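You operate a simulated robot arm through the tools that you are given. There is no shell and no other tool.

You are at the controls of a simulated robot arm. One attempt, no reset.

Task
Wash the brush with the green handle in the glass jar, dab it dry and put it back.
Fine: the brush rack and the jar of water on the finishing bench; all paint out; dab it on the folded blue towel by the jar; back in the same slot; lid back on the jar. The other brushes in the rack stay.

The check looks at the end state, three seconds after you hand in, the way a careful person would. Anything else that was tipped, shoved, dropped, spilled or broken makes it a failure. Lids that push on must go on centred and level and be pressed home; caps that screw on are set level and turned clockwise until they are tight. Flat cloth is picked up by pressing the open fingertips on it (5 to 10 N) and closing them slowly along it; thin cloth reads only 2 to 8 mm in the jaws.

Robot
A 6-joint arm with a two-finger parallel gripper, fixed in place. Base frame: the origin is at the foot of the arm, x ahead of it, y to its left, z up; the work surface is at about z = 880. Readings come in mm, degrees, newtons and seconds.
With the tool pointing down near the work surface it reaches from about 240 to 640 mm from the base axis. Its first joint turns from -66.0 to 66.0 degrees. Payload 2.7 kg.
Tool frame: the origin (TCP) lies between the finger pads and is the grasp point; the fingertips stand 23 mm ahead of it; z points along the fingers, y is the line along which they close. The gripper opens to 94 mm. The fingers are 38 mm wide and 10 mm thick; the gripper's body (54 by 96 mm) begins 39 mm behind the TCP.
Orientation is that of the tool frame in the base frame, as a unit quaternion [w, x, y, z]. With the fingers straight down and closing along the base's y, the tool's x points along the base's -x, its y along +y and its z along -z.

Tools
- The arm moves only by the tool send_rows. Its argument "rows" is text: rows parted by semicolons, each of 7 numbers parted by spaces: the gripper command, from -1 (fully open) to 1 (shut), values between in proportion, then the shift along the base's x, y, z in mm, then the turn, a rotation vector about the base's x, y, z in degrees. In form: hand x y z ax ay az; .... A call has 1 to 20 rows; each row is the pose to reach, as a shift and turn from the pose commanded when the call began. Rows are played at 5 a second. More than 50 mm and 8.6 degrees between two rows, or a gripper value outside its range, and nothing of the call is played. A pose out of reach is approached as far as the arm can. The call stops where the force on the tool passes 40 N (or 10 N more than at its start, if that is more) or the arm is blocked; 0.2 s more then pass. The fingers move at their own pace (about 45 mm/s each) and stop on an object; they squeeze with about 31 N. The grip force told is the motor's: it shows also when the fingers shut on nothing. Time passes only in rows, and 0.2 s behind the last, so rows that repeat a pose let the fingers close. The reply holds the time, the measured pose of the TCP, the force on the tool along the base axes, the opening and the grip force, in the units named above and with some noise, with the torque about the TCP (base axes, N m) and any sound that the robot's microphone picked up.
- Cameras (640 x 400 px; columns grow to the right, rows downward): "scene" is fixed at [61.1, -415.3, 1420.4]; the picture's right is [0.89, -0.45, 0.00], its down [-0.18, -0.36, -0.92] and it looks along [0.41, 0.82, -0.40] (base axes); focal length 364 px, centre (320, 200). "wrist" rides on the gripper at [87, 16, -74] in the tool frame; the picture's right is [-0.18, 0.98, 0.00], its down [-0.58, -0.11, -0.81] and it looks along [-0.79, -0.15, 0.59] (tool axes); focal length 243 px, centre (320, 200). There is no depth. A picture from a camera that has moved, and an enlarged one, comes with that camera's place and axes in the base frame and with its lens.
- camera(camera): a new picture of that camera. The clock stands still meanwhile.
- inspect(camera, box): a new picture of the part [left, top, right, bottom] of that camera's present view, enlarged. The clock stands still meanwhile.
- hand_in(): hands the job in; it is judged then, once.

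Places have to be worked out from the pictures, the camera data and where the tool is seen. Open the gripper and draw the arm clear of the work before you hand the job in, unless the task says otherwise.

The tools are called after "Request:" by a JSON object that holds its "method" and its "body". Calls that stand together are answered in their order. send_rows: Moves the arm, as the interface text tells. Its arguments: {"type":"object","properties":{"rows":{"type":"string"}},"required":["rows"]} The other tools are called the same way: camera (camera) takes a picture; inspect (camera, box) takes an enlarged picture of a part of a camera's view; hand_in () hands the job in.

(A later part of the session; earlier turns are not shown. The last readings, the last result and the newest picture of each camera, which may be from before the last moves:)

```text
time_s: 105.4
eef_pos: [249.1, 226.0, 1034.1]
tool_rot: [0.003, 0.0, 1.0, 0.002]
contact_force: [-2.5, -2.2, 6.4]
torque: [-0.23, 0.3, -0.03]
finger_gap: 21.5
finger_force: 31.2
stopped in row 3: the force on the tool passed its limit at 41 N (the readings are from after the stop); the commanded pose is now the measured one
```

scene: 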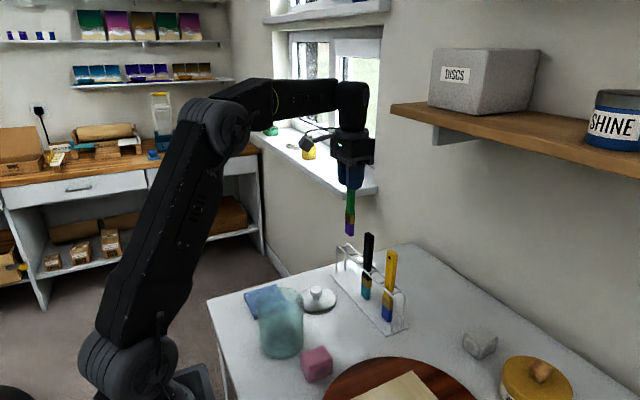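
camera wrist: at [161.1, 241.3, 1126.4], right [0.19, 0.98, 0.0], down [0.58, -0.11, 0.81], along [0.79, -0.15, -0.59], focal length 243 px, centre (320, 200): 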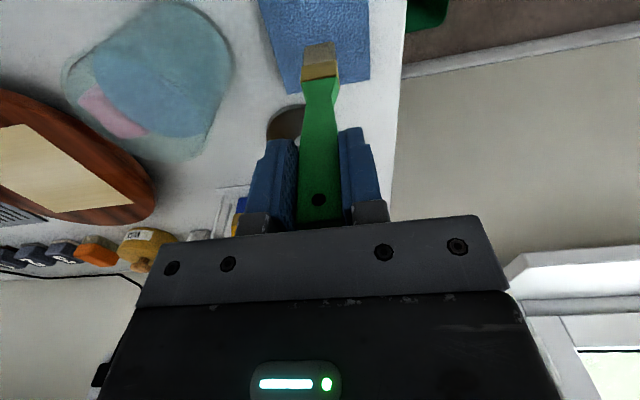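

The towel contact is stiff: the second step reached the 41 N stop, now back to 6 N. I raise a few mm and check the brush in the grip.

Request:
{"method": "send_rows", "body": {"rows": "1 0 0 2 0 0 0; 1 0 0 6 0 0 0; 1 0 0 12 0 0 0; 1 0 0 20 0 0 0; 1 0 0 20 0 0 0"}}

Request:
{"method": "inspect", "body": {"camera": "wrist", "box": [240, 0, 400, 130]}}

Request:
{"method": "inspect", "body": {"camera": "scene", "box": [230, 210, 330, 310]}}

Request:
{"method": "camera", "body": {"camera": "wrist"}}

```text
time_s: 106.6
eef_pos: [249.4, 225.6, 1055.8]
tool_rot: [0.002, 0.0, 1.0, 0.002]
contact_force: [-0.2, -0.3, 0.4]
torque: [-0.01, 0.02, -0.02]
finger_gap: 21.4
finger_force: 30.8
```

```text
3.08 times, centred on (320, 65) of wrist
camera zoom: at [161.4, 242.0, 1129.3], right [0.18, 0.98, 0.01], down [0.58, -0.11, 0.81], along [0.8, -0.15, -0.59], focal length 746 px, centre (320, 615)
```

zoom: 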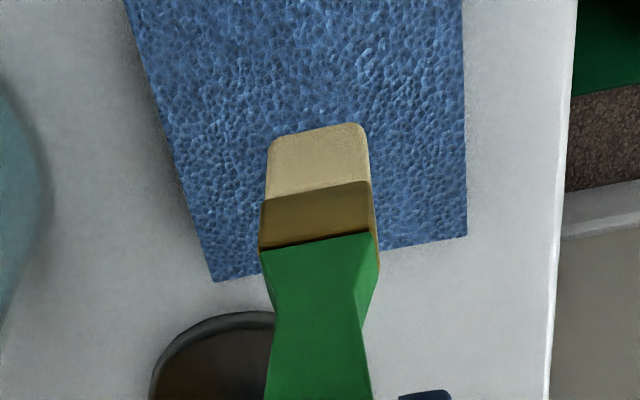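

```text
4.00 times, centred on (280, 260) of scene
camera zoom: at [61.1, -415.3, 1420.4], right [0.89, -0.45, 0.0], down [-0.18, -0.36, -0.92], along [0.41, 0.82, -0.4], focal length 1454 px, centre (480, -40)
```

zoom: 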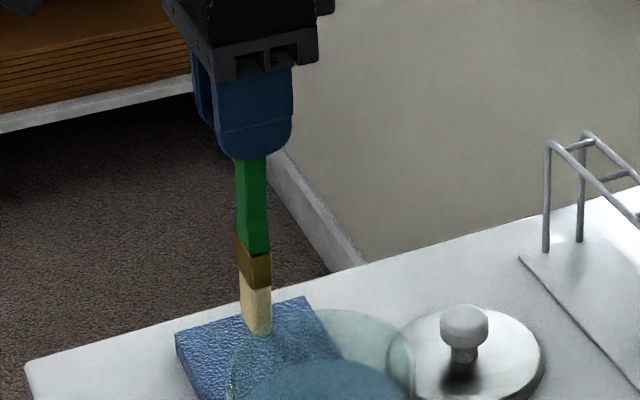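

```text
taken
camera wrist: at [161.4, 242.0, 1129.3], right [0.18, 0.98, 0.01], down [0.58, -0.11, 0.81], along [0.8, -0.15, -0.59], focal length 243 px, centre (320, 200)
```

wrist: 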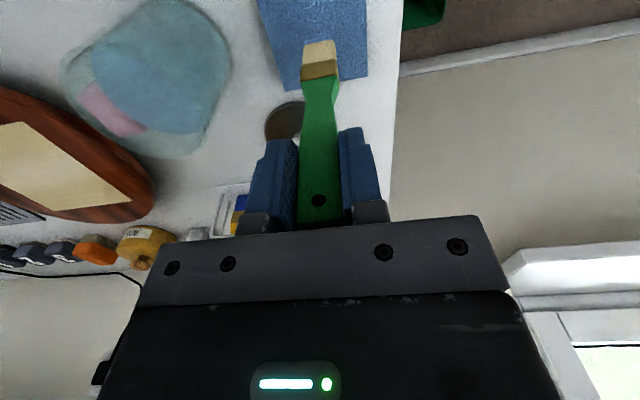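

The bristles turned pale cream after that press, so they look dry now. I do a second gentle dab a little beside the first spot, in fine steps, while correcting the slight tool tilt that the stop left.

Request:
{"method": "send_rows", "body": {"rows": "1 8 0 -5 -0.15 0.25 -0.1; 1 12 0 -12 -0.15 0.25 -0.1; 1 12 0 -17 -0.15 0.25 -0.1; 1 12 0 -18 -0.15 0.25 -0.1; 1 12 0 -18.4 -0.15 0.25 -0.1; 1 12 0 -18.8 -0.15 0.25 -0.1; 1 12 0 -18.8 -0.15 0.25 -0.1"}}

```text
time_s: 108.2
eef_pos: [260.9, 225.5, 1036.6]
tool_rot: [0.001, 0.001, 1.0, 0.002]
contact_force: [1.1, -0.6, 1.1]
torque: [0.04, 0.0, 0.01]
finger_gap: 21.3
finger_force: 30.8
```

Request:
{"method": "send_rows", "body": {"rows": "1 0 0 -0.3 0 0 0; 1 0 0 -0.6 0 0 0; 1 0 0 -0.6 0 0 0"}}

```text
time_s: 109.0
eef_pos: [261.2, 225.9, 1036.2]
tool_rot: [0.002, 0.0, 1.0, 0.003]
contact_force: [-0.2, 0.9, 7.5]
torque: [0.02, 0.0, 0.0]
finger_gap: 21.3
finger_force: 31.1
```

A gentle 7.5 N dab. I hold it a moment, then lift and dab once more at another spot.

Request:
{"method": "send_rows", "body": {"rows": "1 0 0 0 0 0 0; 1 0 0 0 0 0 0; 1 0 0 0 0 0 0; 1 0 0 4 0 0 0; 1 0 0 10 0 0 0; 1 -12 0 10 0 0 0; 1 -24 0 10 0 0 0; 1 -24 0 4 0 0 0; 1 -24 0 1 0 0 0; 1 -24 0 0.4 0 0 0; 1 -24 0 0 0 0 0; 1 -24 0 0 0 0 0; 1 -24 0 0 0 0 0"}}

```text
time_s: 111.8
eef_pos: [238.3, 225.8, 1035.9]
tool_rot: [0.001, 0.001, 1.0, 0.002]
contact_force: [-0.7, 0.9, 5.8]
torque: [-0.02, 0.05, -0.02]
finger_gap: 21.4
finger_force: 30.6
```

The third dab is at 5.8 N. I hold it, lift off and look at the bristles and the brush's attitude in the grip.

Request:
{"method": "send_rows", "body": {"rows": "1 0 0 0 0 0 0; 1 0 0 0 0 0 0; 1 0 0 0 0 0 0; 1 0 0 4 0 0 0; 1 0 0 12 0 0 0; 1 0 0 30 0 0 0; 1 0 0 60 0 0 0; 1 0 0 100 0 0 0; 1 0 0 125 0 0 0; 1 0 0 125 0 0 0"}}

Request:
{"method": "camera", "body": {"camera": "wrist"}}

Request:
{"method": "inspect", "body": {"camera": "wrist", "box": [240, 10, 400, 230]}}

Request:
{"method": "inspect", "body": {"camera": "scene", "box": [210, 150, 340, 300]}}

```text
time_s: 114.0
eef_pos: [239.9, 225.1, 1161.8]
tool_rot: [0.001, 0.001, 1.0, 0.001]
contact_force: [-0.2, -0.1, -0.2]
torque: [-0.01, 0.01, -0.01]
finger_gap: 21.2
finger_force: 30.9
```

```text
taken
camera wrist: at [151.9, 242.6, 1235.6], right [0.19, 0.98, 0.0], down [0.58, -0.11, 0.81], along [0.79, -0.15, -0.59], focal length 243 px, centre (320, 200)
```

wrist: 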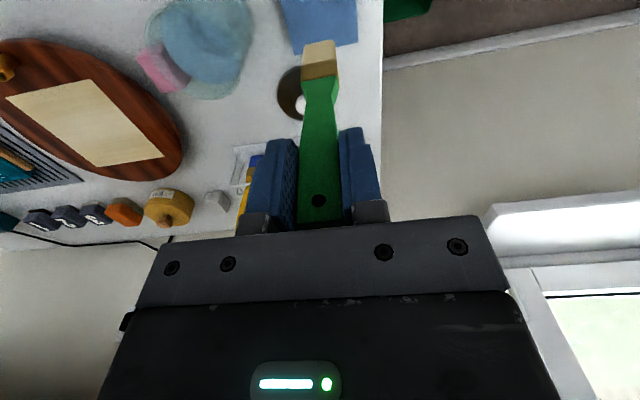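

```text
1.82 times, centred on (320, 120) of wrist
camera zoom: at [151.9, 242.6, 1235.6], right [0.19, 0.98, 0.0], down [0.58, -0.11, 0.81], along [0.79, -0.15, -0.59], focal length 441 px, centre (320, 346)
```

zoom: 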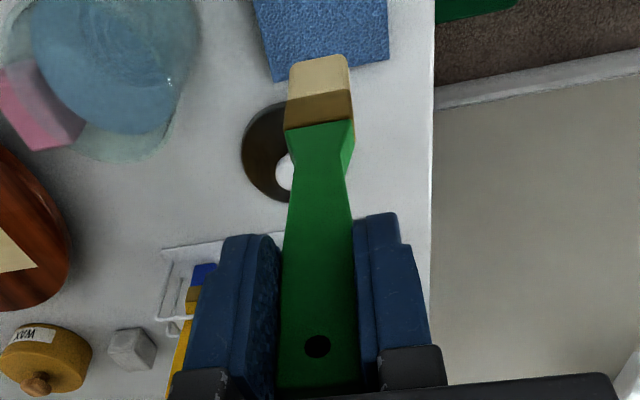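

```text
2.67 times, centred on (275, 225) of scene
camera zoom: at [61.1, -415.3, 1420.4], right [0.89, -0.45, 0.0], down [-0.18, -0.36, -0.92], along [0.41, 0.82, -0.4], focal length 970 px, centre (440, 133)
```

zoom: 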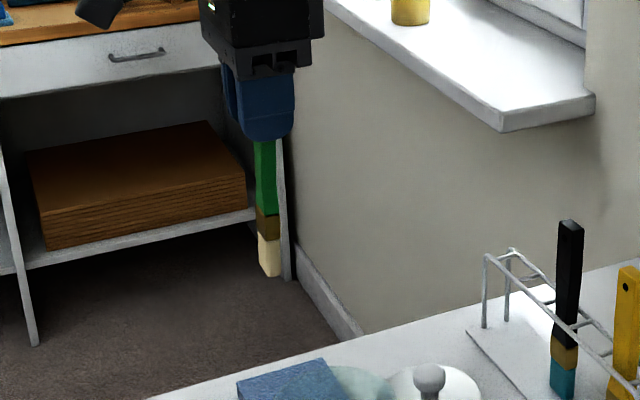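

The bristles are clean, pale and dry; the brush has slid up about 1 mm and pivoted about 1.4° in the grip. I carry it back above its slot, tilting the tool −1.45° about y so the brush hangs plumb.

Request:
{"method": "send_rows", "body": {"rows": "1 15 0 0 0 -0.3 0; 1 50 -1 0 0 -0.6 0; 1 90 -2 0 0 -0.9 0; 1 130 -3 0 0 -1.2 0; 1 170 -4.5 0 0 -1.45 0; 1 200 -5.5 0 0 -1.45 0; 1 215 -5.7 0 0 -1.45 0; 1 218.5 -5.7 0 0 -1.45 0; 1 218.5 -5.7 0 0 -1.45 0"}}

Request:
{"method": "camera", "body": {"camera": "wrist"}}

Request:
{"method": "inspect", "body": {"camera": "wrist", "box": [240, 0, 400, 130]}}

Request:
{"method": "inspect", "body": {"camera": "scene", "box": [310, 160, 420, 300]}}

```text
time_s: 116.0
eef_pos: [457.5, 220.8, 1161.2]
tool_rot: [0.013, 0.001, 1.0, 0.002]
contact_force: [0.0, -0.2, -0.2]
torque: [-0.02, -0.03, 0.0]
finger_gap: 21.4
finger_force: 30.6
```

```text
taken
camera wrist: at [368.0, 236.7, 1233.2], right [0.19, 0.98, 0.01], down [0.56, -0.11, 0.82], along [0.81, -0.15, -0.57], focal length 243 px, centre (320, 200)
```

wrist: 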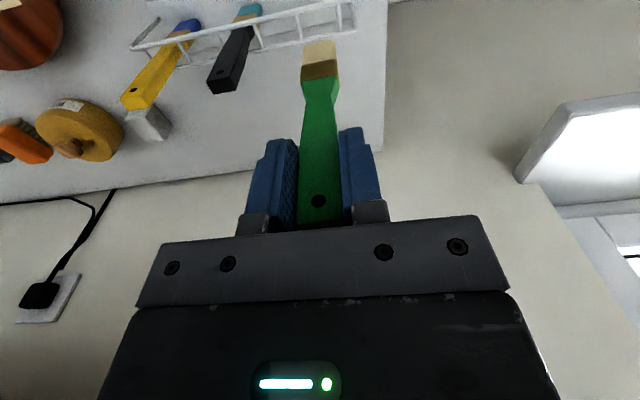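

```text
3.08 times, centred on (320, 65) of wrist
camera zoom: at [368.0, 236.7, 1233.2], right [0.19, 0.98, 0.01], down [0.56, -0.11, 0.82], along [0.81, -0.15, -0.57], focal length 746 px, centre (320, 615)
```

zoom: 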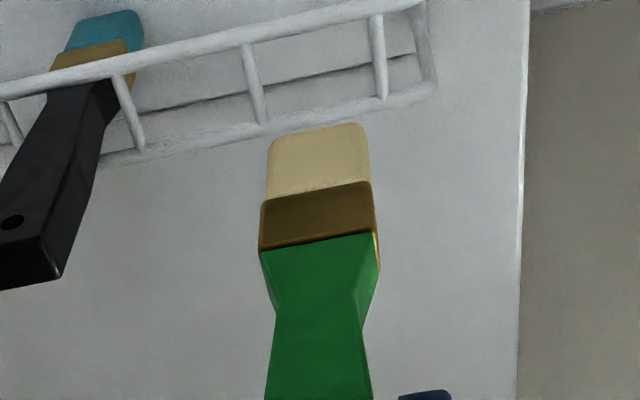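

```text
2.86 times, centred on (365, 230) of scene
camera zoom: at [61.1, -415.3, 1420.4], right [0.89, -0.45, 0.0], down [-0.18, -0.36, -0.92], along [0.41, 0.82, -0.4], focal length 1039 px, centre (191, 114)
```

zoom: 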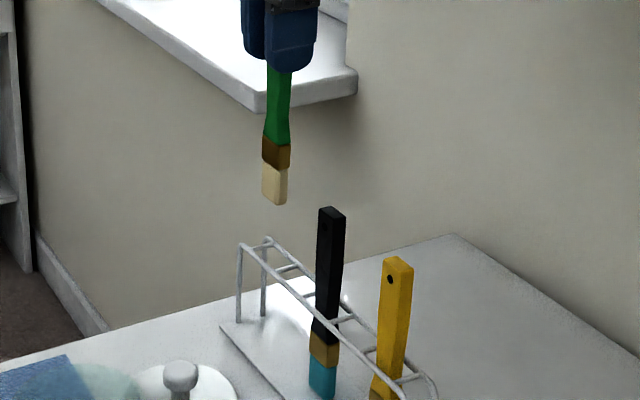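

I zoom in from both cameras to check the tip against the slot before lowering, since the gap between rails is only a few mm wider than the ferrule.

Request:
{"method": "inspect", "body": {"camera": "scene", "box": [325, 180, 365, 240]}}

Request:
{"method": "inspect", "body": {"camera": "wrist", "box": [290, 0, 360, 50]}}

Request:
{"method": "inspect", "body": {"camera": "scene", "box": [325, 230, 385, 290]}}

```text
6.67 times, centred on (345, 210) of scene
camera zoom: at [61.1, -415.3, 1420.4], right [0.89, -0.45, 0.0], down [-0.18, -0.36, -0.92], along [0.41, 0.82, -0.4], focal length 2424 px, centre (153, 133)
```

zoom: 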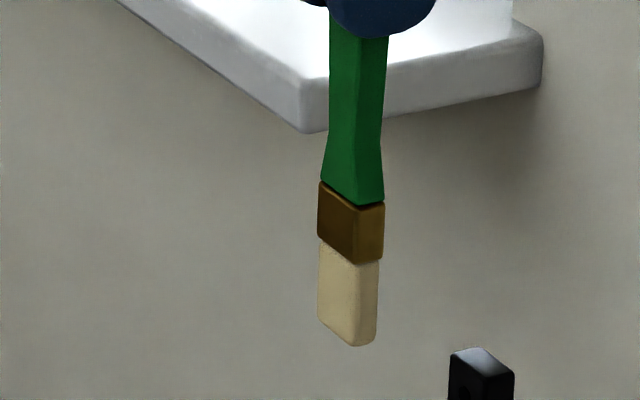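

```text
8.00 times, centred on (325, 25) of wrist
camera zoom: at [368.0, 236.7, 1233.2], right [0.19, 0.98, 0.01], down [0.56, -0.11, 0.82], along [0.81, -0.15, -0.57], focal length 1941 px, centre (280, 1600)
```

zoom: 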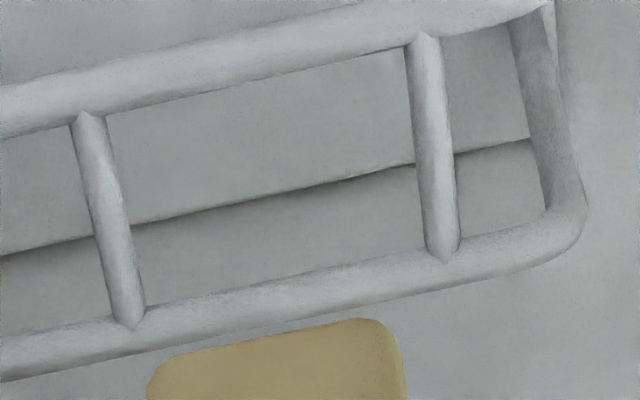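

```text
6.67 times, centred on (355, 260) of scene
camera zoom: at [61.1, -415.3, 1420.4], right [0.89, -0.45, 0.0], down [-0.18, -0.36, -0.92], along [0.41, 0.82, -0.4], focal length 2424 px, centre (87, -200)
```

zoom: 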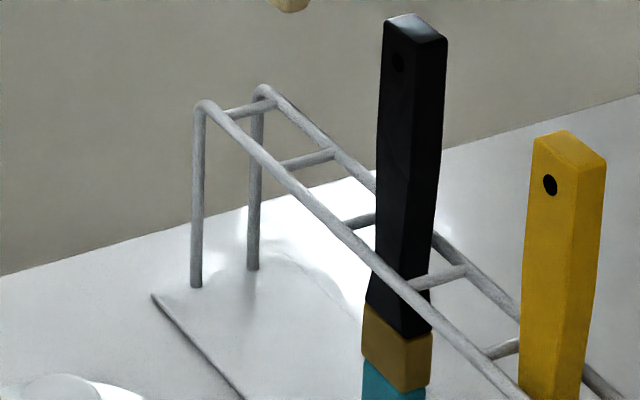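

The slot's clear opening is about x 450–470 and y 202–237, centred near (460, 219.5). I shift +2 mm in x and −0.7 mm in y, and lower until the tip is just above the rails, then check again.

Request:
{"method": "send_rows", "body": {"rows": "1 2 -0.7 -10 0 0 0; 1 2 -0.7 -20 0 0 0; 1 2 -0.7 -30 0 0 0; 1 2 -0.7 -38 0 0 0; 1 2 -0.7 -38 0 0 0"}}

Request:
{"method": "inspect", "body": {"camera": "wrist", "box": [260, 0, 380, 90]}}

Request:
{"method": "inspect", "body": {"camera": "scene", "box": [325, 210, 385, 270]}}

```text
time_s: 117.2
eef_pos: [458.3, 219.0, 1121.8]
tool_rot: [0.014, 0.001, 1.0, 0.002]
contact_force: [-0.2, -0.2, 0.0]
torque: [-0.01, -0.03, 0.0]
finger_gap: 21.1
finger_force: 30.5
```

```text
4.44 times, centred on (320, 45) of wrist
camera zoom: at [368.6, 235.9, 1194.5], right [0.19, 0.98, 0.01], down [0.56, -0.11, 0.82], along [0.81, -0.15, -0.57], focal length 1078 px, centre (320, 889)
```

zoom: 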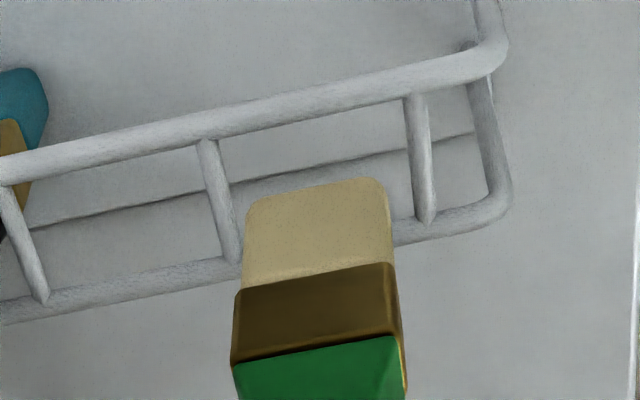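

```text
6.67 times, centred on (355, 240) of scene
camera zoom: at [61.1, -415.3, 1420.4], right [0.89, -0.45, 0.0], down [-0.18, -0.36, -0.92], along [0.41, 0.82, -0.4], focal length 2424 px, centre (87, -67)
```

zoom: 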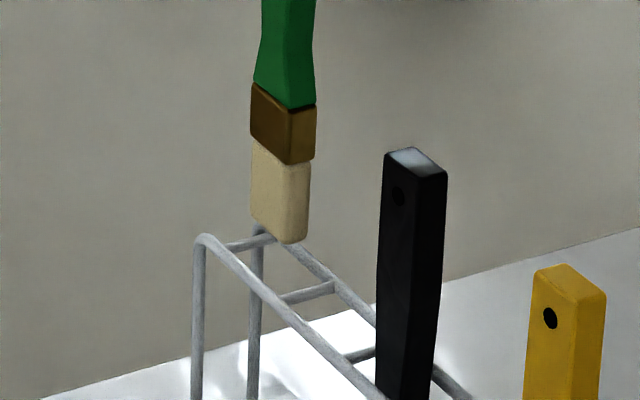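

The tip lines up inside the opening (front edge ≈ 455 vs rail ≈ 450.6), with margins on both sides in y. I lower slowly through the rails.

Request:
{"method": "send_rows", "body": {"rows": "1 0 0 -5 0 0 0; 1 0 0 -10 0 0 0; 1 0 0 -15 0 0 0; 1 0 0 -20 0 0 0; 1 0 0 -25 0 0 0; 1 0 0 -30 0 0 0; 1 0 0 -30 0 0 0"}}

Request:
{"method": "inspect", "body": {"camera": "wrist", "box": [260, 0, 380, 90]}}

Request:
{"method": "inspect", "body": {"camera": "scene", "box": [325, 210, 385, 270]}}

```text
time_s: 118.8
eef_pos: [457.5, 218.5, 1093.7]
tool_rot: [0.013, 0.001, 1.0, 0.002]
contact_force: [0.5, -0.5, -0.4]
torque: [0.04, 0.01, -0.02]
finger_gap: 21.2
finger_force: 30.9
```

```text
4.44 times, centred on (320, 45) of wrist
camera zoom: at [368.7, 235.4, 1165.0], right [0.19, 0.98, 0.01], down [0.56, -0.11, 0.82], along [0.81, -0.15, -0.57], focal length 1078 px, centre (320, 889)
```

zoom: 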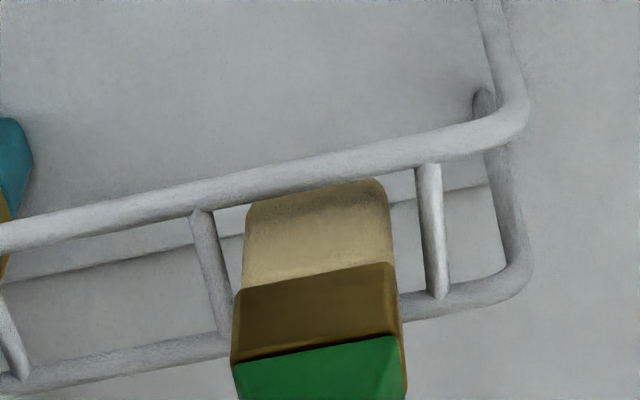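

```text
6.67 times, centred on (355, 240) of scene
camera zoom: at [61.1, -415.3, 1420.4], right [0.89, -0.45, 0.0], down [-0.18, -0.36, -0.92], along [0.41, 0.82, -0.4], focal length 2424 px, centre (87, -67)
```

zoom: 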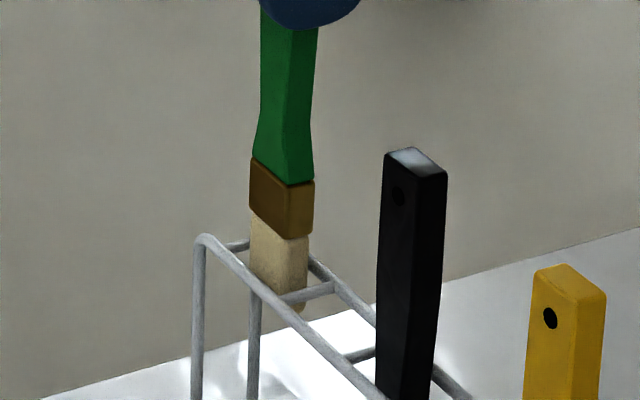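

The tip is between the rails with no contact. I nudge +0.8 mm in y to centre it between the cross bars and continue down.

Request:
{"method": "send_rows", "body": {"rows": "1 0 0.8 -3 0 0 0; 1 0 0.8 -8 0 0 0; 1 0 0.8 -13 0 0 0; 1 0 0.8 -18 0 0 0; 1 0 0.8 -23 0 0 0; 1 0 0.8 -28 0 0 0; 1 0 0.8 -33 0 0 0; 1 0 0.8 -38 0 0 0; 1 0 0.8 -43 0 0 0; 1 0 0.8 -48 0 0 0; 1 0 0.8 -53 0 0 0; 1 0 0.8 -58 0 0 0; 1 0 0.8 -58 0 0 0"}}

Request:
{"method": "inspect", "body": {"camera": "wrist", "box": [240, 20, 400, 140]}}

Request:
{"method": "inspect", "body": {"camera": "scene", "box": [325, 210, 395, 290]}}

```text
time_s: 121.6
eef_pos: [458.2, 220.2, 1035.1]
tool_rot: [0.013, 0.001, 1.0, 0.002]
contact_force: [0.3, 0.5, 0.0]
torque: [0.0, 0.01, 0.01]
finger_gap: 21.5
finger_force: 31.5
```

```text
3.33 times, centred on (320, 80) of wrist
camera zoom: at [368.5, 236.4, 1107.3], right [0.19, 0.98, 0.01], down [0.56, -0.11, 0.82], along [0.81, -0.15, -0.57], focal length 809 px, centre (320, 600)
```

zoom: 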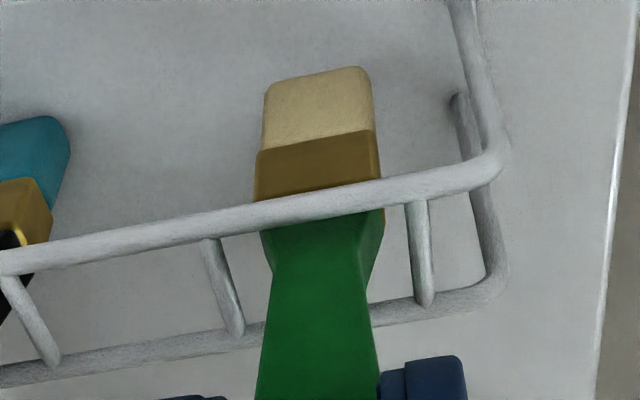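

```text
5.00 times, centred on (360, 250) of scene
camera zoom: at [61.1, -415.3, 1420.4], right [0.89, -0.45, 0.0], down [-0.18, -0.36, -0.92], along [0.41, 0.82, -0.4], focal length 1818 px, centre (120, -50)
```

zoom: 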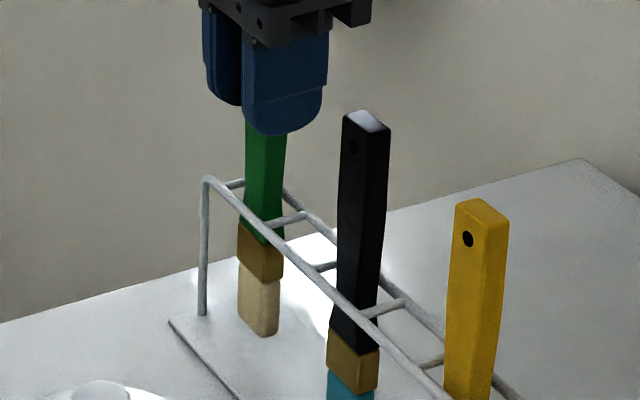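

The brush is in its slot without touching. I lower the remaining few mm in small steps until it stands on the base.

Request:
{"method": "send_rows", "body": {"rows": "1 0 0 -3 0 0 0; 1 0 0 -6 0 0 0; 1 0 0 -8 0 0 0; 1 0 0 -8 0 0 0"}}

```text
time_s: 122.6
eef_pos: [457.9, 219.3, 1026.4]
tool_rot: [0.013, 0.001, 1.0, 0.002]
contact_force: [-0.2, 0.1, 0.0]
torque: [0.04, 0.01, -0.01]
finger_gap: 21.3
finger_force: 30.5
```

Request:
{"method": "send_rows", "body": {"rows": "1 0 0 -0.5 0 0 0; 1 0 0 -1 0 0 0; 1 0 0 -1 0 0 0"}}

```text
time_s: 123.4
eef_pos: [458.0, 219.7, 1026.0]
tool_rot: [0.013, 0.001, 1.0, 0.002]
contact_force: [-0.2, -0.6, 0.0]
torque: [0.07, 0.02, 0.02]
finger_gap: 21.1
finger_force: 31.4
```

No contact yet; I continue half a millimetre at a time.

Request:
{"method": "send_rows", "body": {"rows": "1 0 0 -0.4 0 0 0; 1 0 0 -0.8 0 0 0; 1 0 0 -0.8 0 0 0"}}

Request:
{"method": "inspect", "body": {"camera": "scene", "box": [335, 240, 375, 290]}}

```text
time_s: 124.2
eef_pos: [457.6, 218.1, 1025.9]
tool_rot: [0.013, 0.001, 1.0, 0.001]
contact_force: [0.2, -0.1, -0.9]
torque: [0.02, -0.03, 0.02]
finger_gap: 21.3
finger_force: 31.3
```

```text
8.00 times, centred on (355, 265) of scene
camera zoom: at [61.1, -415.3, 1420.4], right [0.89, -0.45, 0.0], down [-0.18, -0.36, -0.92], along [0.41, 0.82, -0.4], focal length 2909 px, centre (40, -320)
```

zoom: 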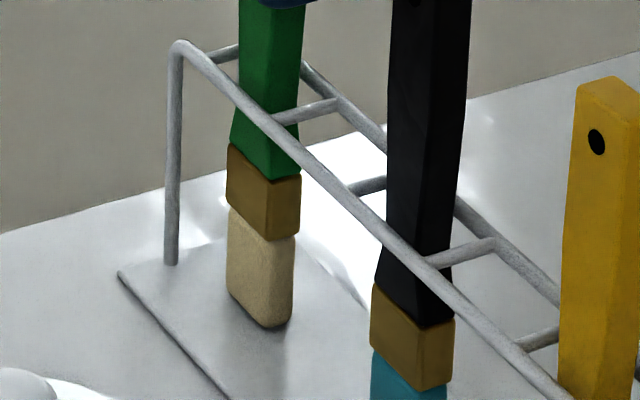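

The bristle tip is nearly where it was originally. I take a few more fine steps.

Request:
{"method": "send_rows", "body": {"rows": "1 0 0 -0.4 0 0 0; 1 0 0 -0.8 0 0 0; 1 0 0 -0.8 0 0 0"}}

```text
time_s: 125.0
eef_pos: [457.0, 218.1, 1024.7]
tool_rot: [0.014, 0.001, 1.0, 0.001]
contact_force: [-1.1, 0.0, 0.9]
torque: [-0.01, 0.08, -0.02]
finger_gap: 21.3
finger_force: 31.3
```

A faint rise in force; I take one more small step.

Request:
{"method": "send_rows", "body": {"rows": "1 0 0 -0.3 0 0 0; 1 0 0 -0.3 0 0 0"}}

```text
time_s: 125.6
eef_pos: [458.4, 219.1, 1024.3]
tool_rot: [0.014, 0.0, 1.0, 0.002]
contact_force: [-1.6, -0.3, 5.4]
torque: [-0.08, 0.25, -0.04]
finger_gap: 21.1
finger_force: 30.5
```

The brush stands on the base at 5 N. I ease off a hair and open the fingers to about 50 mm without moving.

Request:
{"method": "send_rows", "body": {"rows": "1 0 0 0.3 0 0 0; 0.5 0 0 0.3 0 0 0; 0.4 0 0 0.3 0 0 0; 0.2 0 0 0.3 0 0 0; -0.06 0 0 0.3 0 0 0; -0.06 0 0 0.3 0 0 0; -0.06 0 0 0.3 0 0 0"}}

Request:
{"method": "inspect", "body": {"camera": "wrist", "box": [230, 20, 410, 220]}}

Request:
{"method": "inspect", "body": {"camera": "scene", "box": [325, 210, 395, 290]}}

```text
time_s: 127.2
eef_pos: [457.8, 219.5, 1025.6]
tool_rot: [0.013, 0.001, 1.0, 0.001]
contact_force: [-0.4, 0.6, 0.0]
torque: [-0.03, -0.01, -0.01]
finger_gap: 49.9
finger_force: 0.1
```

```text
2.00 times, centred on (320, 120) of wrist
camera zoom: at [368.8, 236.4, 1096.2], right [0.19, 0.98, 0.01], down [0.56, -0.11, 0.82], along [0.81, -0.15, -0.57], focal length 485 px, centre (320, 360)
```

zoom: 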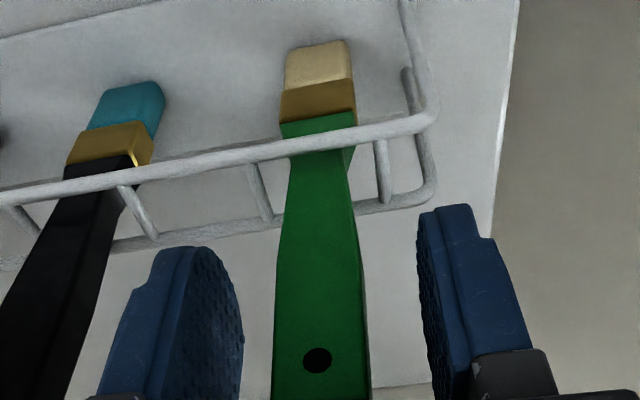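

```text
5.00 times, centred on (360, 250) of scene
camera zoom: at [61.1, -415.3, 1420.4], right [0.89, -0.45, 0.0], down [-0.18, -0.36, -0.92], along [0.41, 0.82, -0.4], focal length 1818 px, centre (120, -50)
```

zoom: 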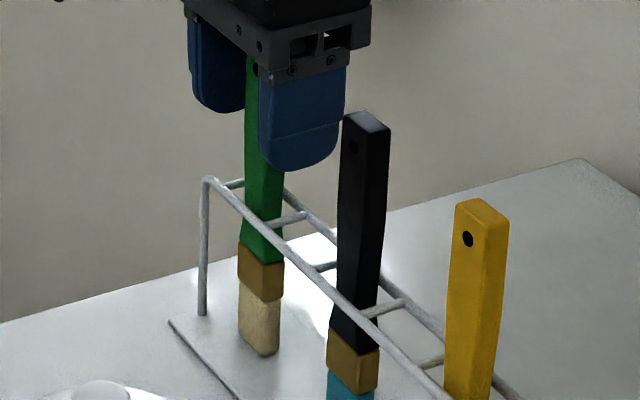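

The brush stands free in its slot. I rise straight up, clear of the handle, and only then undo the tool tilt.

Request:
{"method": "send_rows", "body": {"rows": "-0.06 0 0 10 0 0 0; -0.06 0 0 25 0 0 0; -0.06 0 0 45 0 0 0; -0.06 0 0 65 0 0 0; -0.06 0 0 85 0 0 0; -0.06 0 0 100 0 0.7 0; -0.06 0 0 100 0 1.45 0; -0.06 0 0 100 0 1.45 0; -0.06 0 0 100 0 1.45 0"}}

Request:
{"method": "camera", "body": {"camera": "wrist"}}

Request:
{"method": "inspect", "body": {"camera": "scene", "box": [310, 190, 420, 350]}}

Request:
{"method": "inspect", "body": {"camera": "wrist", "box": [200, 0, 400, 160]}}

```text
time_s: 129.2
eef_pos: [457.4, 218.9, 1124.4]
tool_rot: [0.001, 0.0, 1.0, 0.002]
contact_force: [0.3, -0.4, 0.4]
torque: [0.0, 0.02, -0.01]
finger_gap: 49.6
finger_force: 0.0
```

```text
taken
camera wrist: at [370.6, 236.3, 1198.3], right [0.19, 0.98, 0.0], down [0.58, -0.11, 0.81], along [0.79, -0.15, -0.59], focal length 243 px, centre (320, 200)
```

wrist: 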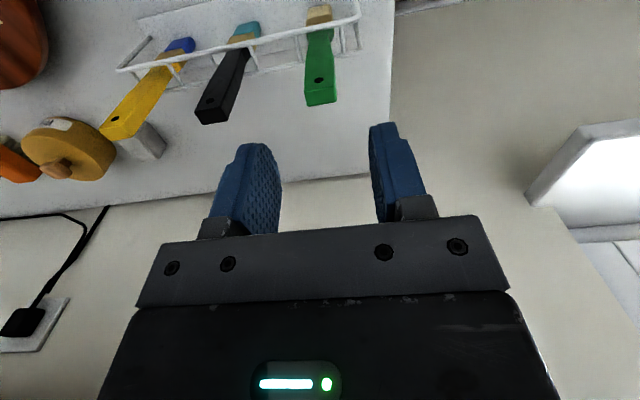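

```text
2.50 times, centred on (365, 270) of scene
camera zoom: at [61.1, -415.3, 1420.4], right [0.89, -0.45, 0.0], down [-0.18, -0.36, -0.92], along [0.41, 0.82, -0.4], focal length 909 px, centre (208, 25)
```

zoom: 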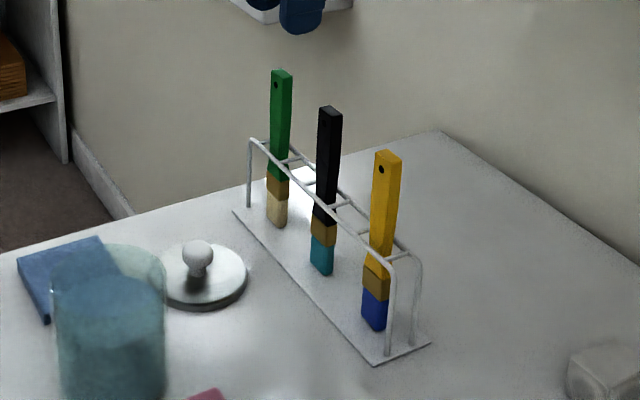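

```text
2.50 times, centred on (300, 80) of wrist
camera zoom: at [370.6, 236.3, 1198.3], right [0.19, 0.98, 0.0], down [0.58, -0.11, 0.81], along [0.79, -0.15, -0.59], focal length 606 px, centre (370, 500)
```

zoom: 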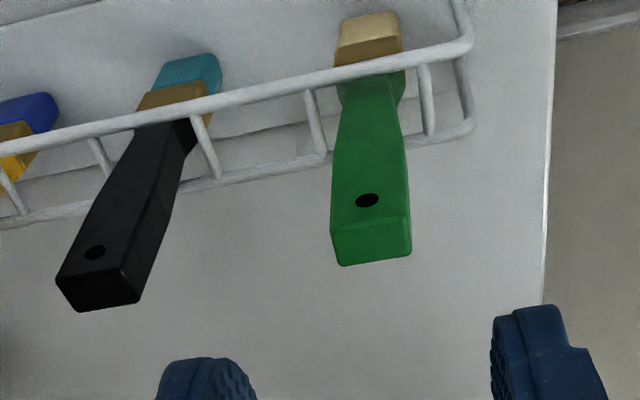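

The green brush is back in its slot, clean and standing. I now fetch the lid, moving back over it with open fingers and stopping about 60 mm above the grip height.

Request:
{"method": "send_rows", "body": {"rows": "-0.3 -22 -8 0 0 0 0; -0.6 -50 -18 0 0 0 0; -0.6 -80 -28 0 0 0 0; -0.6 -106.3 -37.7 -10 0 0 0; -0.6 -106.3 -37.7 -45 0 0 0; -0.6 -106.3 -37.7 -85 0 0 0; -0.6 -106.3 -37.7 -120 0 0 0; -0.6 -106.3 -37.7 -145 0 0 0; -0.6 -106.3 -37.7 -150 0 0 0; -0.6 -106.3 -37.7 -150 0 0 0"}}

Request:
{"method": "inspect", "body": {"camera": "wrist", "box": [200, 0, 440, 160]}}

Request:
{"method": "camera", "body": {"camera": "scene"}}

```text
time_s: 131.4
eef_pos: [350.2, 182.0, 972.6]
tool_rot: [0.0, 0.001, 1.0, 0.001]
contact_force: [0.0, 0.0, -1.1]
torque: [-0.02, 0.01, -0.02]
finger_gap: 75.3
finger_force: 0.1
```

```text
2.50 times, centred on (320, 80) of wrist
camera zoom: at [263.5, 198.3, 1047.8], right [0.19, 0.98, 0.0], down [0.58, -0.11, 0.81], along [0.79, -0.15, -0.59], focal length 606 px, centre (320, 500)
```

zoom: 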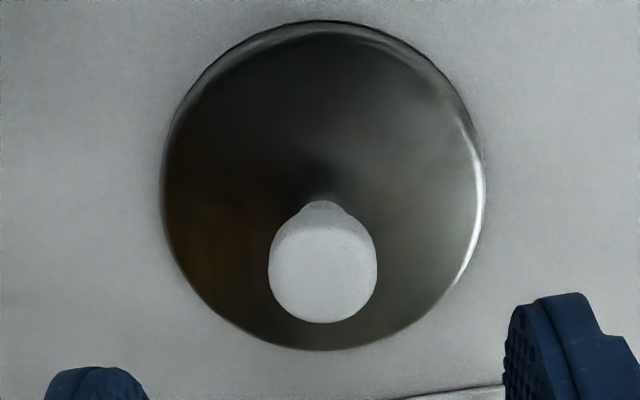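

```text
taken
```

scene: 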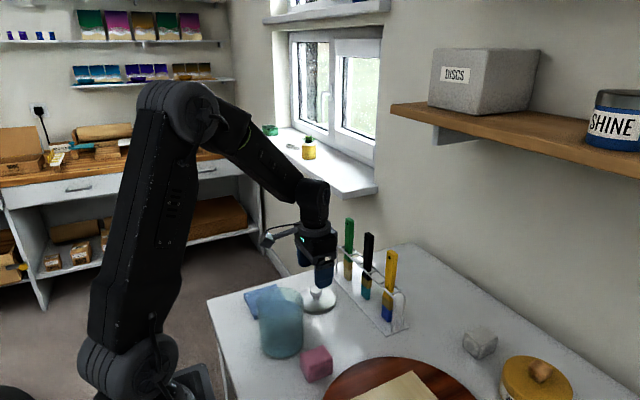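

The knob is within 1 mm of the tool axis. I descend to the grip height and close on it.

Request:
{"method": "send_rows", "body": {"rows": "-0.6 0.8 0.5 -15 0 0 0; -0.6 0.8 0.5 -32 0 0 0; -0.6 0.8 0.5 -48 0 0 0; -0.6 0.8 0.5 -57 0 0 0; -0.6 0.8 0.5 -59 0 0 0; -0.2 0.8 0.5 -59 0 0 0; 0.2 0.8 0.5 -59 0 0 0; 0.4 0.8 0.5 -59 0 0 0; 0.5 0.8 0.5 -59 0 0 0; 1 0.8 0.5 -59 0 0 0; 1 0.8 0.5 -59 0 0 0; 1 0.8 0.5 -59 0 0 0"}}

Request:
{"method": "inspect", "body": {"camera": "wrist", "box": [200, 0, 440, 220]}}

Request:
{"method": "inspect", "body": {"camera": "scene", "box": [270, 240, 370, 340]}}

```text
time_s: 134.0
eef_pos: [349.9, 183.1, 915.9]
tool_rot: [0.001, 0.002, 1.0, 0.001]
contact_force: [0.0, 0.9, 0.5]
torque: [-0.01, -0.01, 0.0]
finger_gap: 26.2
finger_force: 30.9
```

```text
1.82 times, centred on (320, 110) of wrist
camera zoom: at [264.2, 199.8, 989.4], right [0.19, 0.98, 0.0], down [0.58, -0.11, 0.81], along [0.79, -0.15, -0.59], focal length 441 px, centre (320, 364)
```

zoom: 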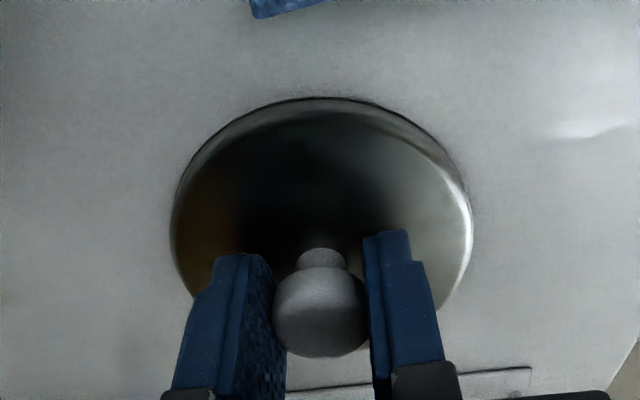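

```text
4.00 times, centred on (320, 290) of scene
camera zoom: at [61.1, -415.3, 1420.4], right [0.89, -0.45, 0.0], down [-0.18, -0.36, -0.92], along [0.41, 0.82, -0.4], focal length 1454 px, centre (320, -160)
```

zoom: 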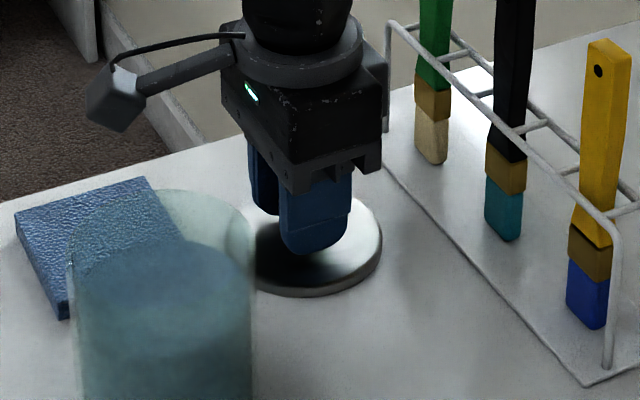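

The lid is gripped again, centred on the knob. I lift it, carry it back over the jar and hover about 45 mm above its seat to check centring.

Request:
{"method": "send_rows", "body": {"rows": "1 0 0 8 0 0 0; 1 0 0 30 0 0 0; 1 0 0 65 0 0 0; 1 0 0 105 0 0 0; 1 0 0 145 0 0 0; 1 -25 -18 160 0 0 0; 1 -58 -42 160 0 0 0; 1 -90 -65 160 0 0 0; 1 -110 -79.5 160 0 0 0; 1 -114 -82.3 155 0 0 0; 1 -114 -82.3 145 0 0 0; 1 -114 -82.3 145 0 0 0; 1 -114 -82.3 145 0 0 0"}}

Request:
{"method": "camera", "body": {"camera": "wrist"}}

Request:
{"method": "inspect", "body": {"camera": "wrist", "box": [200, 0, 440, 220]}}

Request:
{"method": "inspect", "body": {"camera": "scene", "box": [230, 240, 350, 360]}}

```text
time_s: 136.8
eef_pos: [236.8, 101.0, 1061.4]
tool_rot: [0.0, 0.001, 1.0, 0.001]
contact_force: [-0.4, 0.8, -0.3]
torque: [0.01, 0.03, -0.03]
finger_gap: 26.2
finger_force: 30.6
```

```text
taken
camera wrist: at [149.7, 117.5, 1135.3], right [0.19, 0.98, 0.0], down [0.58, -0.11, 0.81], along [0.79, -0.15, -0.59], focal length 243 px, centre (320, 200)
```

wrist: 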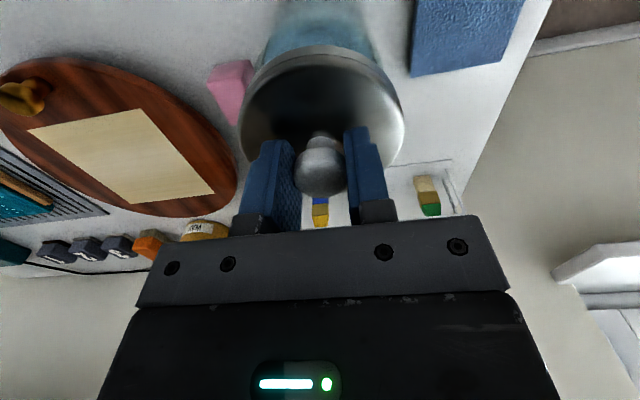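

```text
1.82 times, centred on (320, 110) of wrist
camera zoom: at [149.7, 117.5, 1135.3], right [0.19, 0.98, 0.0], down [0.58, -0.11, 0.81], along [0.79, -0.15, -0.59], focal length 441 px, centre (320, 364)
```

zoom: 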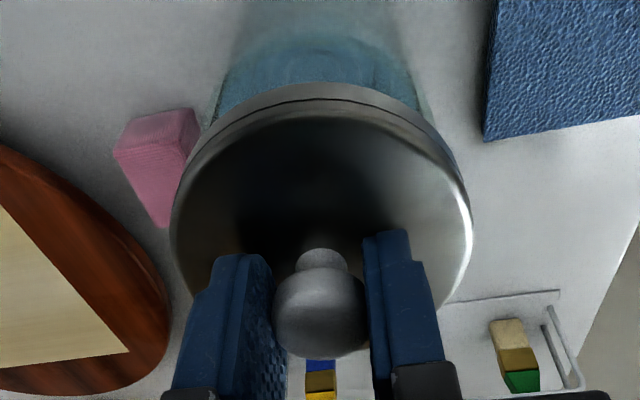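

```text
3.33 times, centred on (290, 300) of scene
camera zoom: at [61.1, -415.3, 1420.4], right [0.89, -0.45, 0.0], down [-0.18, -0.36, -0.92], along [0.41, 0.82, -0.4], focal length 1212 px, centre (420, -133)
```

zoom: 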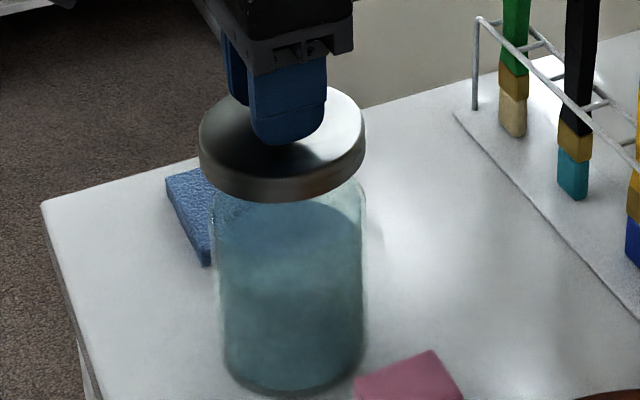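

The lid hovers level over the jar. I zoom in on the jar's edges below it to check the centring in y before lowering.

Request:
{"method": "inspect", "body": {"camera": "wrist", "box": [240, 0, 400, 100]}}

Request:
{"method": "inspect", "body": {"camera": "scene", "box": [260, 260, 320, 320]}}

```text
4.00 times, centred on (320, 50) of wrist
camera zoom: at [149.7, 117.5, 1135.3], right [0.19, 0.98, 0.0], down [0.58, -0.11, 0.81], along [0.79, -0.15, -0.59], focal length 970 px, centre (320, 800)
```

zoom: 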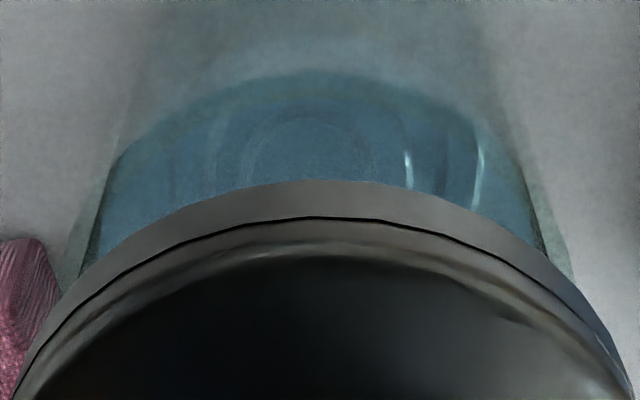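

```text
6.67 times, centred on (290, 290) of scene
camera zoom: at [61.1, -415.3, 1420.4], right [0.89, -0.45, 0.0], down [-0.18, -0.36, -0.92], along [0.41, 0.82, -0.4], focal length 2424 px, centre (520, -400)
```

zoom: 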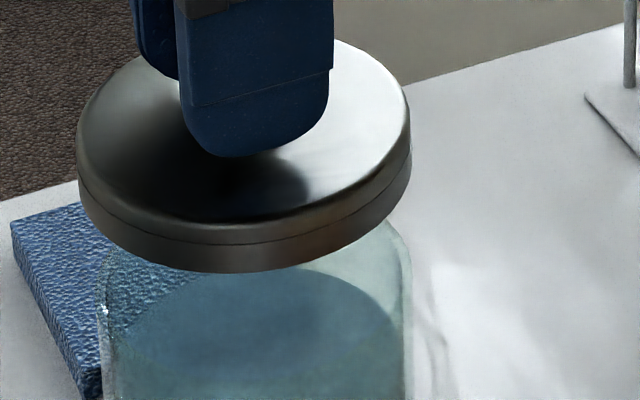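

The lid and jar are centred within about half a mm; I shift +0.5 mm in x. I lower to just above the seat and then feel for contact.

Request:
{"method": "send_rows", "body": {"rows": "1 0.5 0.1 -8 0 0 0; 1 0.5 0.1 -16 0 0 0; 1 0.5 0.1 -22 0 0 0; 1 0.5 0.1 -27 0 0 0; 1 0.5 0.1 -31 0 0 0; 1 0.5 0.1 -34 0 0 0; 1 0.5 0.1 -36 0 0 0; 1 0.5 0.1 -38 0 0 0; 1 0.5 0.1 -38 0 0 0"}}

Request:
{"method": "inspect", "body": {"camera": "scene", "box": [240, 250, 330, 350]}}

Request:
{"method": "inspect", "body": {"camera": "wrist", "box": [200, 0, 440, 220]}}

```text
time_s: 138.8
eef_pos: [238.7, 100.1, 1022.3]
tool_rot: [0.0, 0.001, 1.0, 0.002]
contact_force: [-0.2, 0.2, -0.4]
torque: [-0.02, -0.01, 0.0]
finger_gap: 26.1
finger_force: 30.8
```

```text
4.00 times, centred on (285, 300) of scene
camera zoom: at [61.1, -415.3, 1420.4], right [0.89, -0.45, 0.0], down [-0.18, -0.36, -0.92], along [0.41, 0.82, -0.4], focal length 1454 px, centre (460, -200)
```

zoom: 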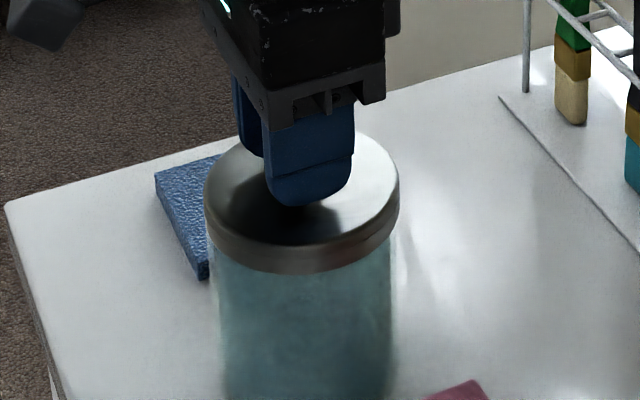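

```text
1.82 times, centred on (320, 110) of wrist
camera zoom: at [151.3, 117.2, 1096.5], right [0.19, 0.98, 0.0], down [0.58, -0.11, 0.81], along [0.79, -0.15, -0.59], focal length 441 px, centre (320, 364)
```

zoom: 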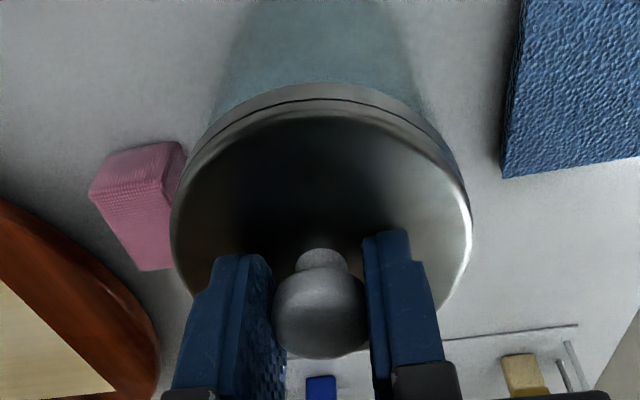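

About 7 mm above the seat, with no contact; the camera pose says x is about 0.8 mm too far out. I correct −0.7 mm and lower in 1 mm steps.

Request:
{"method": "send_rows", "body": {"rows": "1 -0.7 0.2 0 0 0 0; 1 -0.7 0.2 -1 0 0 0; 1 -0.7 0.2 -2 0 0 0; 1 -0.7 0.2 -3 0 0 0; 1 -0.7 0.2 -4 0 0 0; 1 -0.7 0.2 -4 0 0 0"}}

Request:
{"method": "inspect", "body": {"camera": "wrist", "box": [200, 0, 440, 220]}}

Request:
{"method": "inspect", "body": {"camera": "scene", "box": [255, 270, 315, 330]}}

```text
time_s: 140.2
eef_pos: [238.0, 101.1, 1018.3]
tool_rot: [0.0, 0.001, 1.0, 0.002]
contact_force: [-0.9, 0.2, 0.0]
torque: [0.02, 0.04, 0.01]
finger_gap: 26.1
finger_force: 30.7
```

```text
1.82 times, centred on (320, 110) of wrist
camera zoom: at [151.0, 117.2, 1092.3], right [0.19, 0.98, 0.0], down [0.58, -0.11, 0.81], along [0.79, -0.15, -0.59], focal length 441 px, centre (320, 364)
```

zoom: 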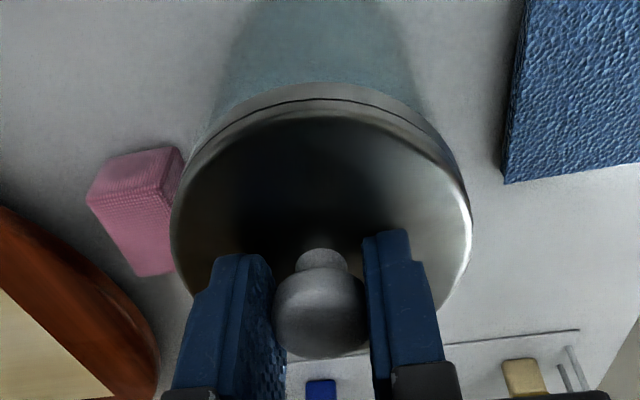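

```text
6.67 times, centred on (285, 300) of scene
camera zoom: at [61.1, -415.3, 1420.4], right [0.89, -0.45, 0.0], down [-0.18, -0.36, -0.92], along [0.41, 0.82, -0.4], focal length 2424 px, centre (553, -467)
```

zoom: 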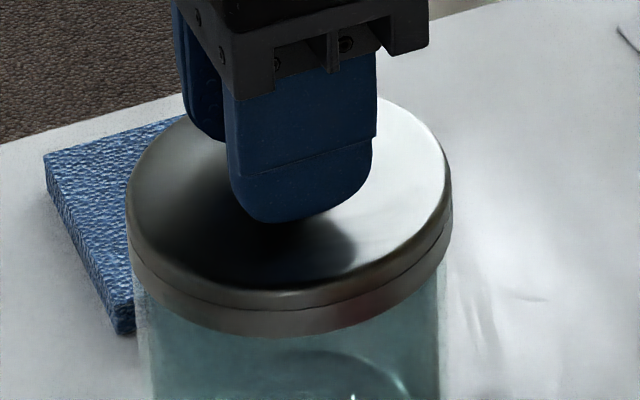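

I zoom in on the joint between lid and glass on both sides to check the centring.

Request:
{"method": "inspect", "body": {"camera": "scene", "box": [258, 285, 314, 325]}}

Request:
{"method": "inspect", "body": {"camera": "scene", "box": [240, 270, 340, 370]}}

Request:
{"method": "inspect", "body": {"camera": "wrist", "box": [250, 0, 400, 80]}}

```text
10.00 times, centred on (286, 305) of scene
camera zoom: at [61.1, -415.3, 1420.4], right [0.89, -0.45, 0.0], down [-0.18, -0.36, -0.92], along [0.41, 0.82, -0.4], focal length 3636 px, centre (660, -850)
```

zoom: 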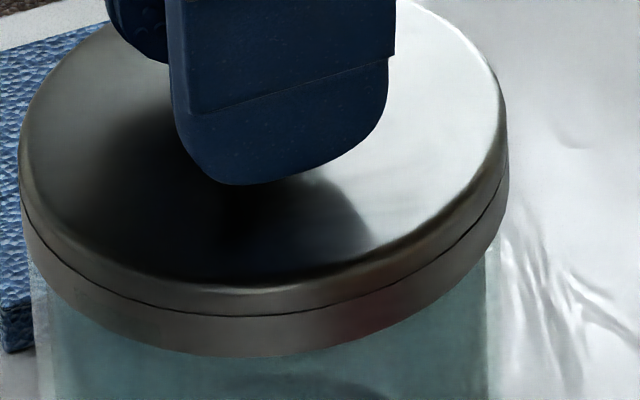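

```text
4.00 times, centred on (290, 320) of scene
camera zoom: at [61.1, -415.3, 1420.4], right [0.89, -0.45, 0.0], down [-0.18, -0.36, -0.92], along [0.41, 0.82, -0.4], focal length 1454 px, centre (440, -280)
```

zoom: 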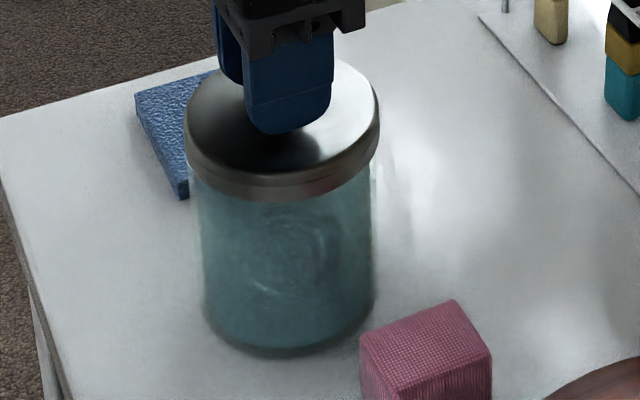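

```text
4.27 times, centred on (325, 40) of wrist
camera zoom: at [151.0, 117.2, 1092.3], right [0.19, 0.98, 0.0], down [0.58, -0.11, 0.81], along [0.79, -0.15, -0.59], focal length 1035 px, centre (299, 883)
```

zoom: 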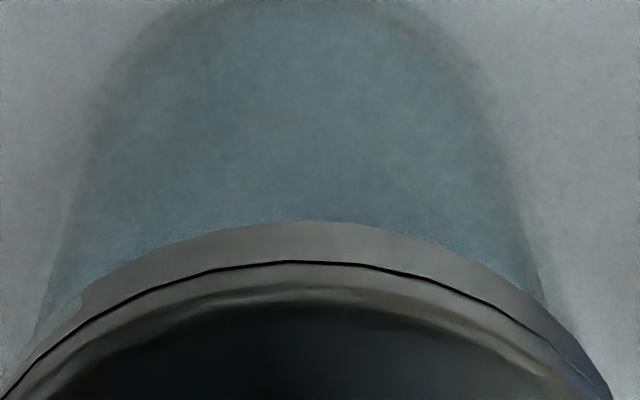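

Compared with the first picture the lid sits about 1 mm too far out (+x), agreeing with the reported camera pose (151.0 vs 150.3). I correct by (−0.9, +0.3) at this height and check.

Request:
{"method": "send_rows", "body": {"rows": "1 -0.5 0.2 0 0 0 0; 1 -0.9 0.3 0 0 0 0; 1 -0.9 0.3 0 0 0 0"}}

Request:
{"method": "inspect", "body": {"camera": "scene", "box": [240, 270, 340, 370]}}

Request:
{"method": "inspect", "body": {"camera": "wrist", "box": [200, 0, 440, 220]}}

```text
time_s: 141.0
eef_pos: [237.8, 101.9, 1018.2]
tool_rot: [0.001, 0.001, 1.0, 0.002]
contact_force: [0.7, -0.3, -0.8]
torque: [-0.02, 0.02, 0.0]
finger_gap: 25.9
finger_force: 31.5
```

```text
4.00 times, centred on (290, 320) of scene
camera zoom: at [61.1, -415.3, 1420.4], right [0.89, -0.45, 0.0], down [-0.18, -0.36, -0.92], along [0.41, 0.82, -0.4], focal length 1454 px, centre (440, -280)
```

zoom: 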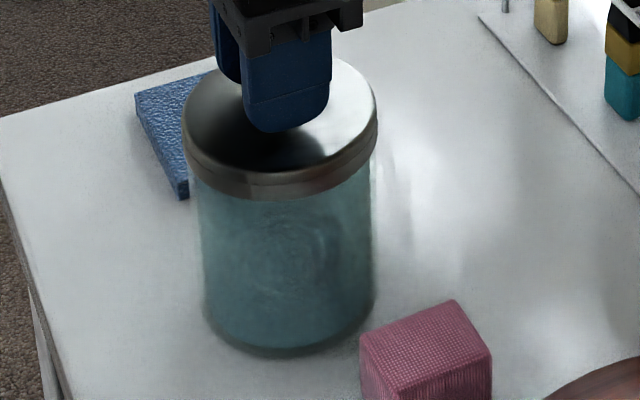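

```text
1.82 times, centred on (320, 110) of wrist
camera zoom: at [150.3, 117.8, 1092.9], right [0.19, 0.98, 0.0], down [0.58, -0.11, 0.81], along [0.79, -0.15, -0.59], focal length 441 px, centre (320, 364)
```

zoom: 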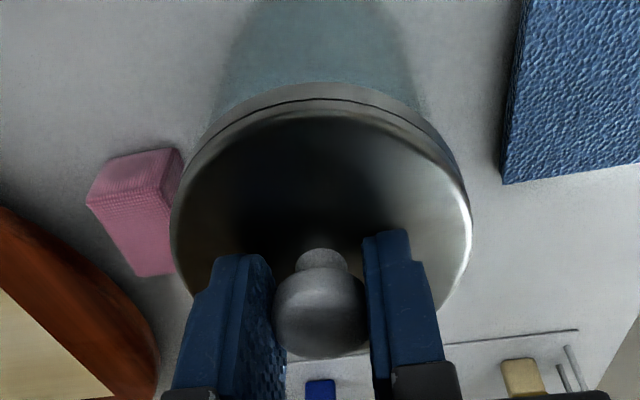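

The lid is now aligned with its original place (edges 183–378 as in the first picture). I press down in half-mm steps and watch the force.

Request:
{"method": "send_rows", "body": {"rows": "1 0 0 -0.5 0 0 0; 1 0 0 -1 0 0 0; 1 0 0 -1.5 0 0 0; 1 0 0 -2 0 0 0; 1 0 0 -2 0 0 0"}}

```text
time_s: 142.2
eef_pos: [236.1, 101.1, 1015.5]
tool_rot: [0.001, 0.002, 1.0, 0.001]
contact_force: [-0.5, 0.4, -0.4]
torque: [-0.01, 0.0, 0.01]
finger_gap: 26.3
finger_force: 30.6
```

Request:
{"method": "send_rows", "body": {"rows": "1 0 0 -0.5 0 0 0; 1 0 0 -1 0 0 0; 1 0 0 -1 0 0 0"}}

```text
time_s: 143.0
eef_pos: [238.4, 101.4, 1015.2]
tool_rot: [0.001, 0.001, 1.0, 0.003]
contact_force: [0.0, -0.4, -0.2]
torque: [0.05, 0.02, -0.02]
finger_gap: 26.4
finger_force: 31.0
```

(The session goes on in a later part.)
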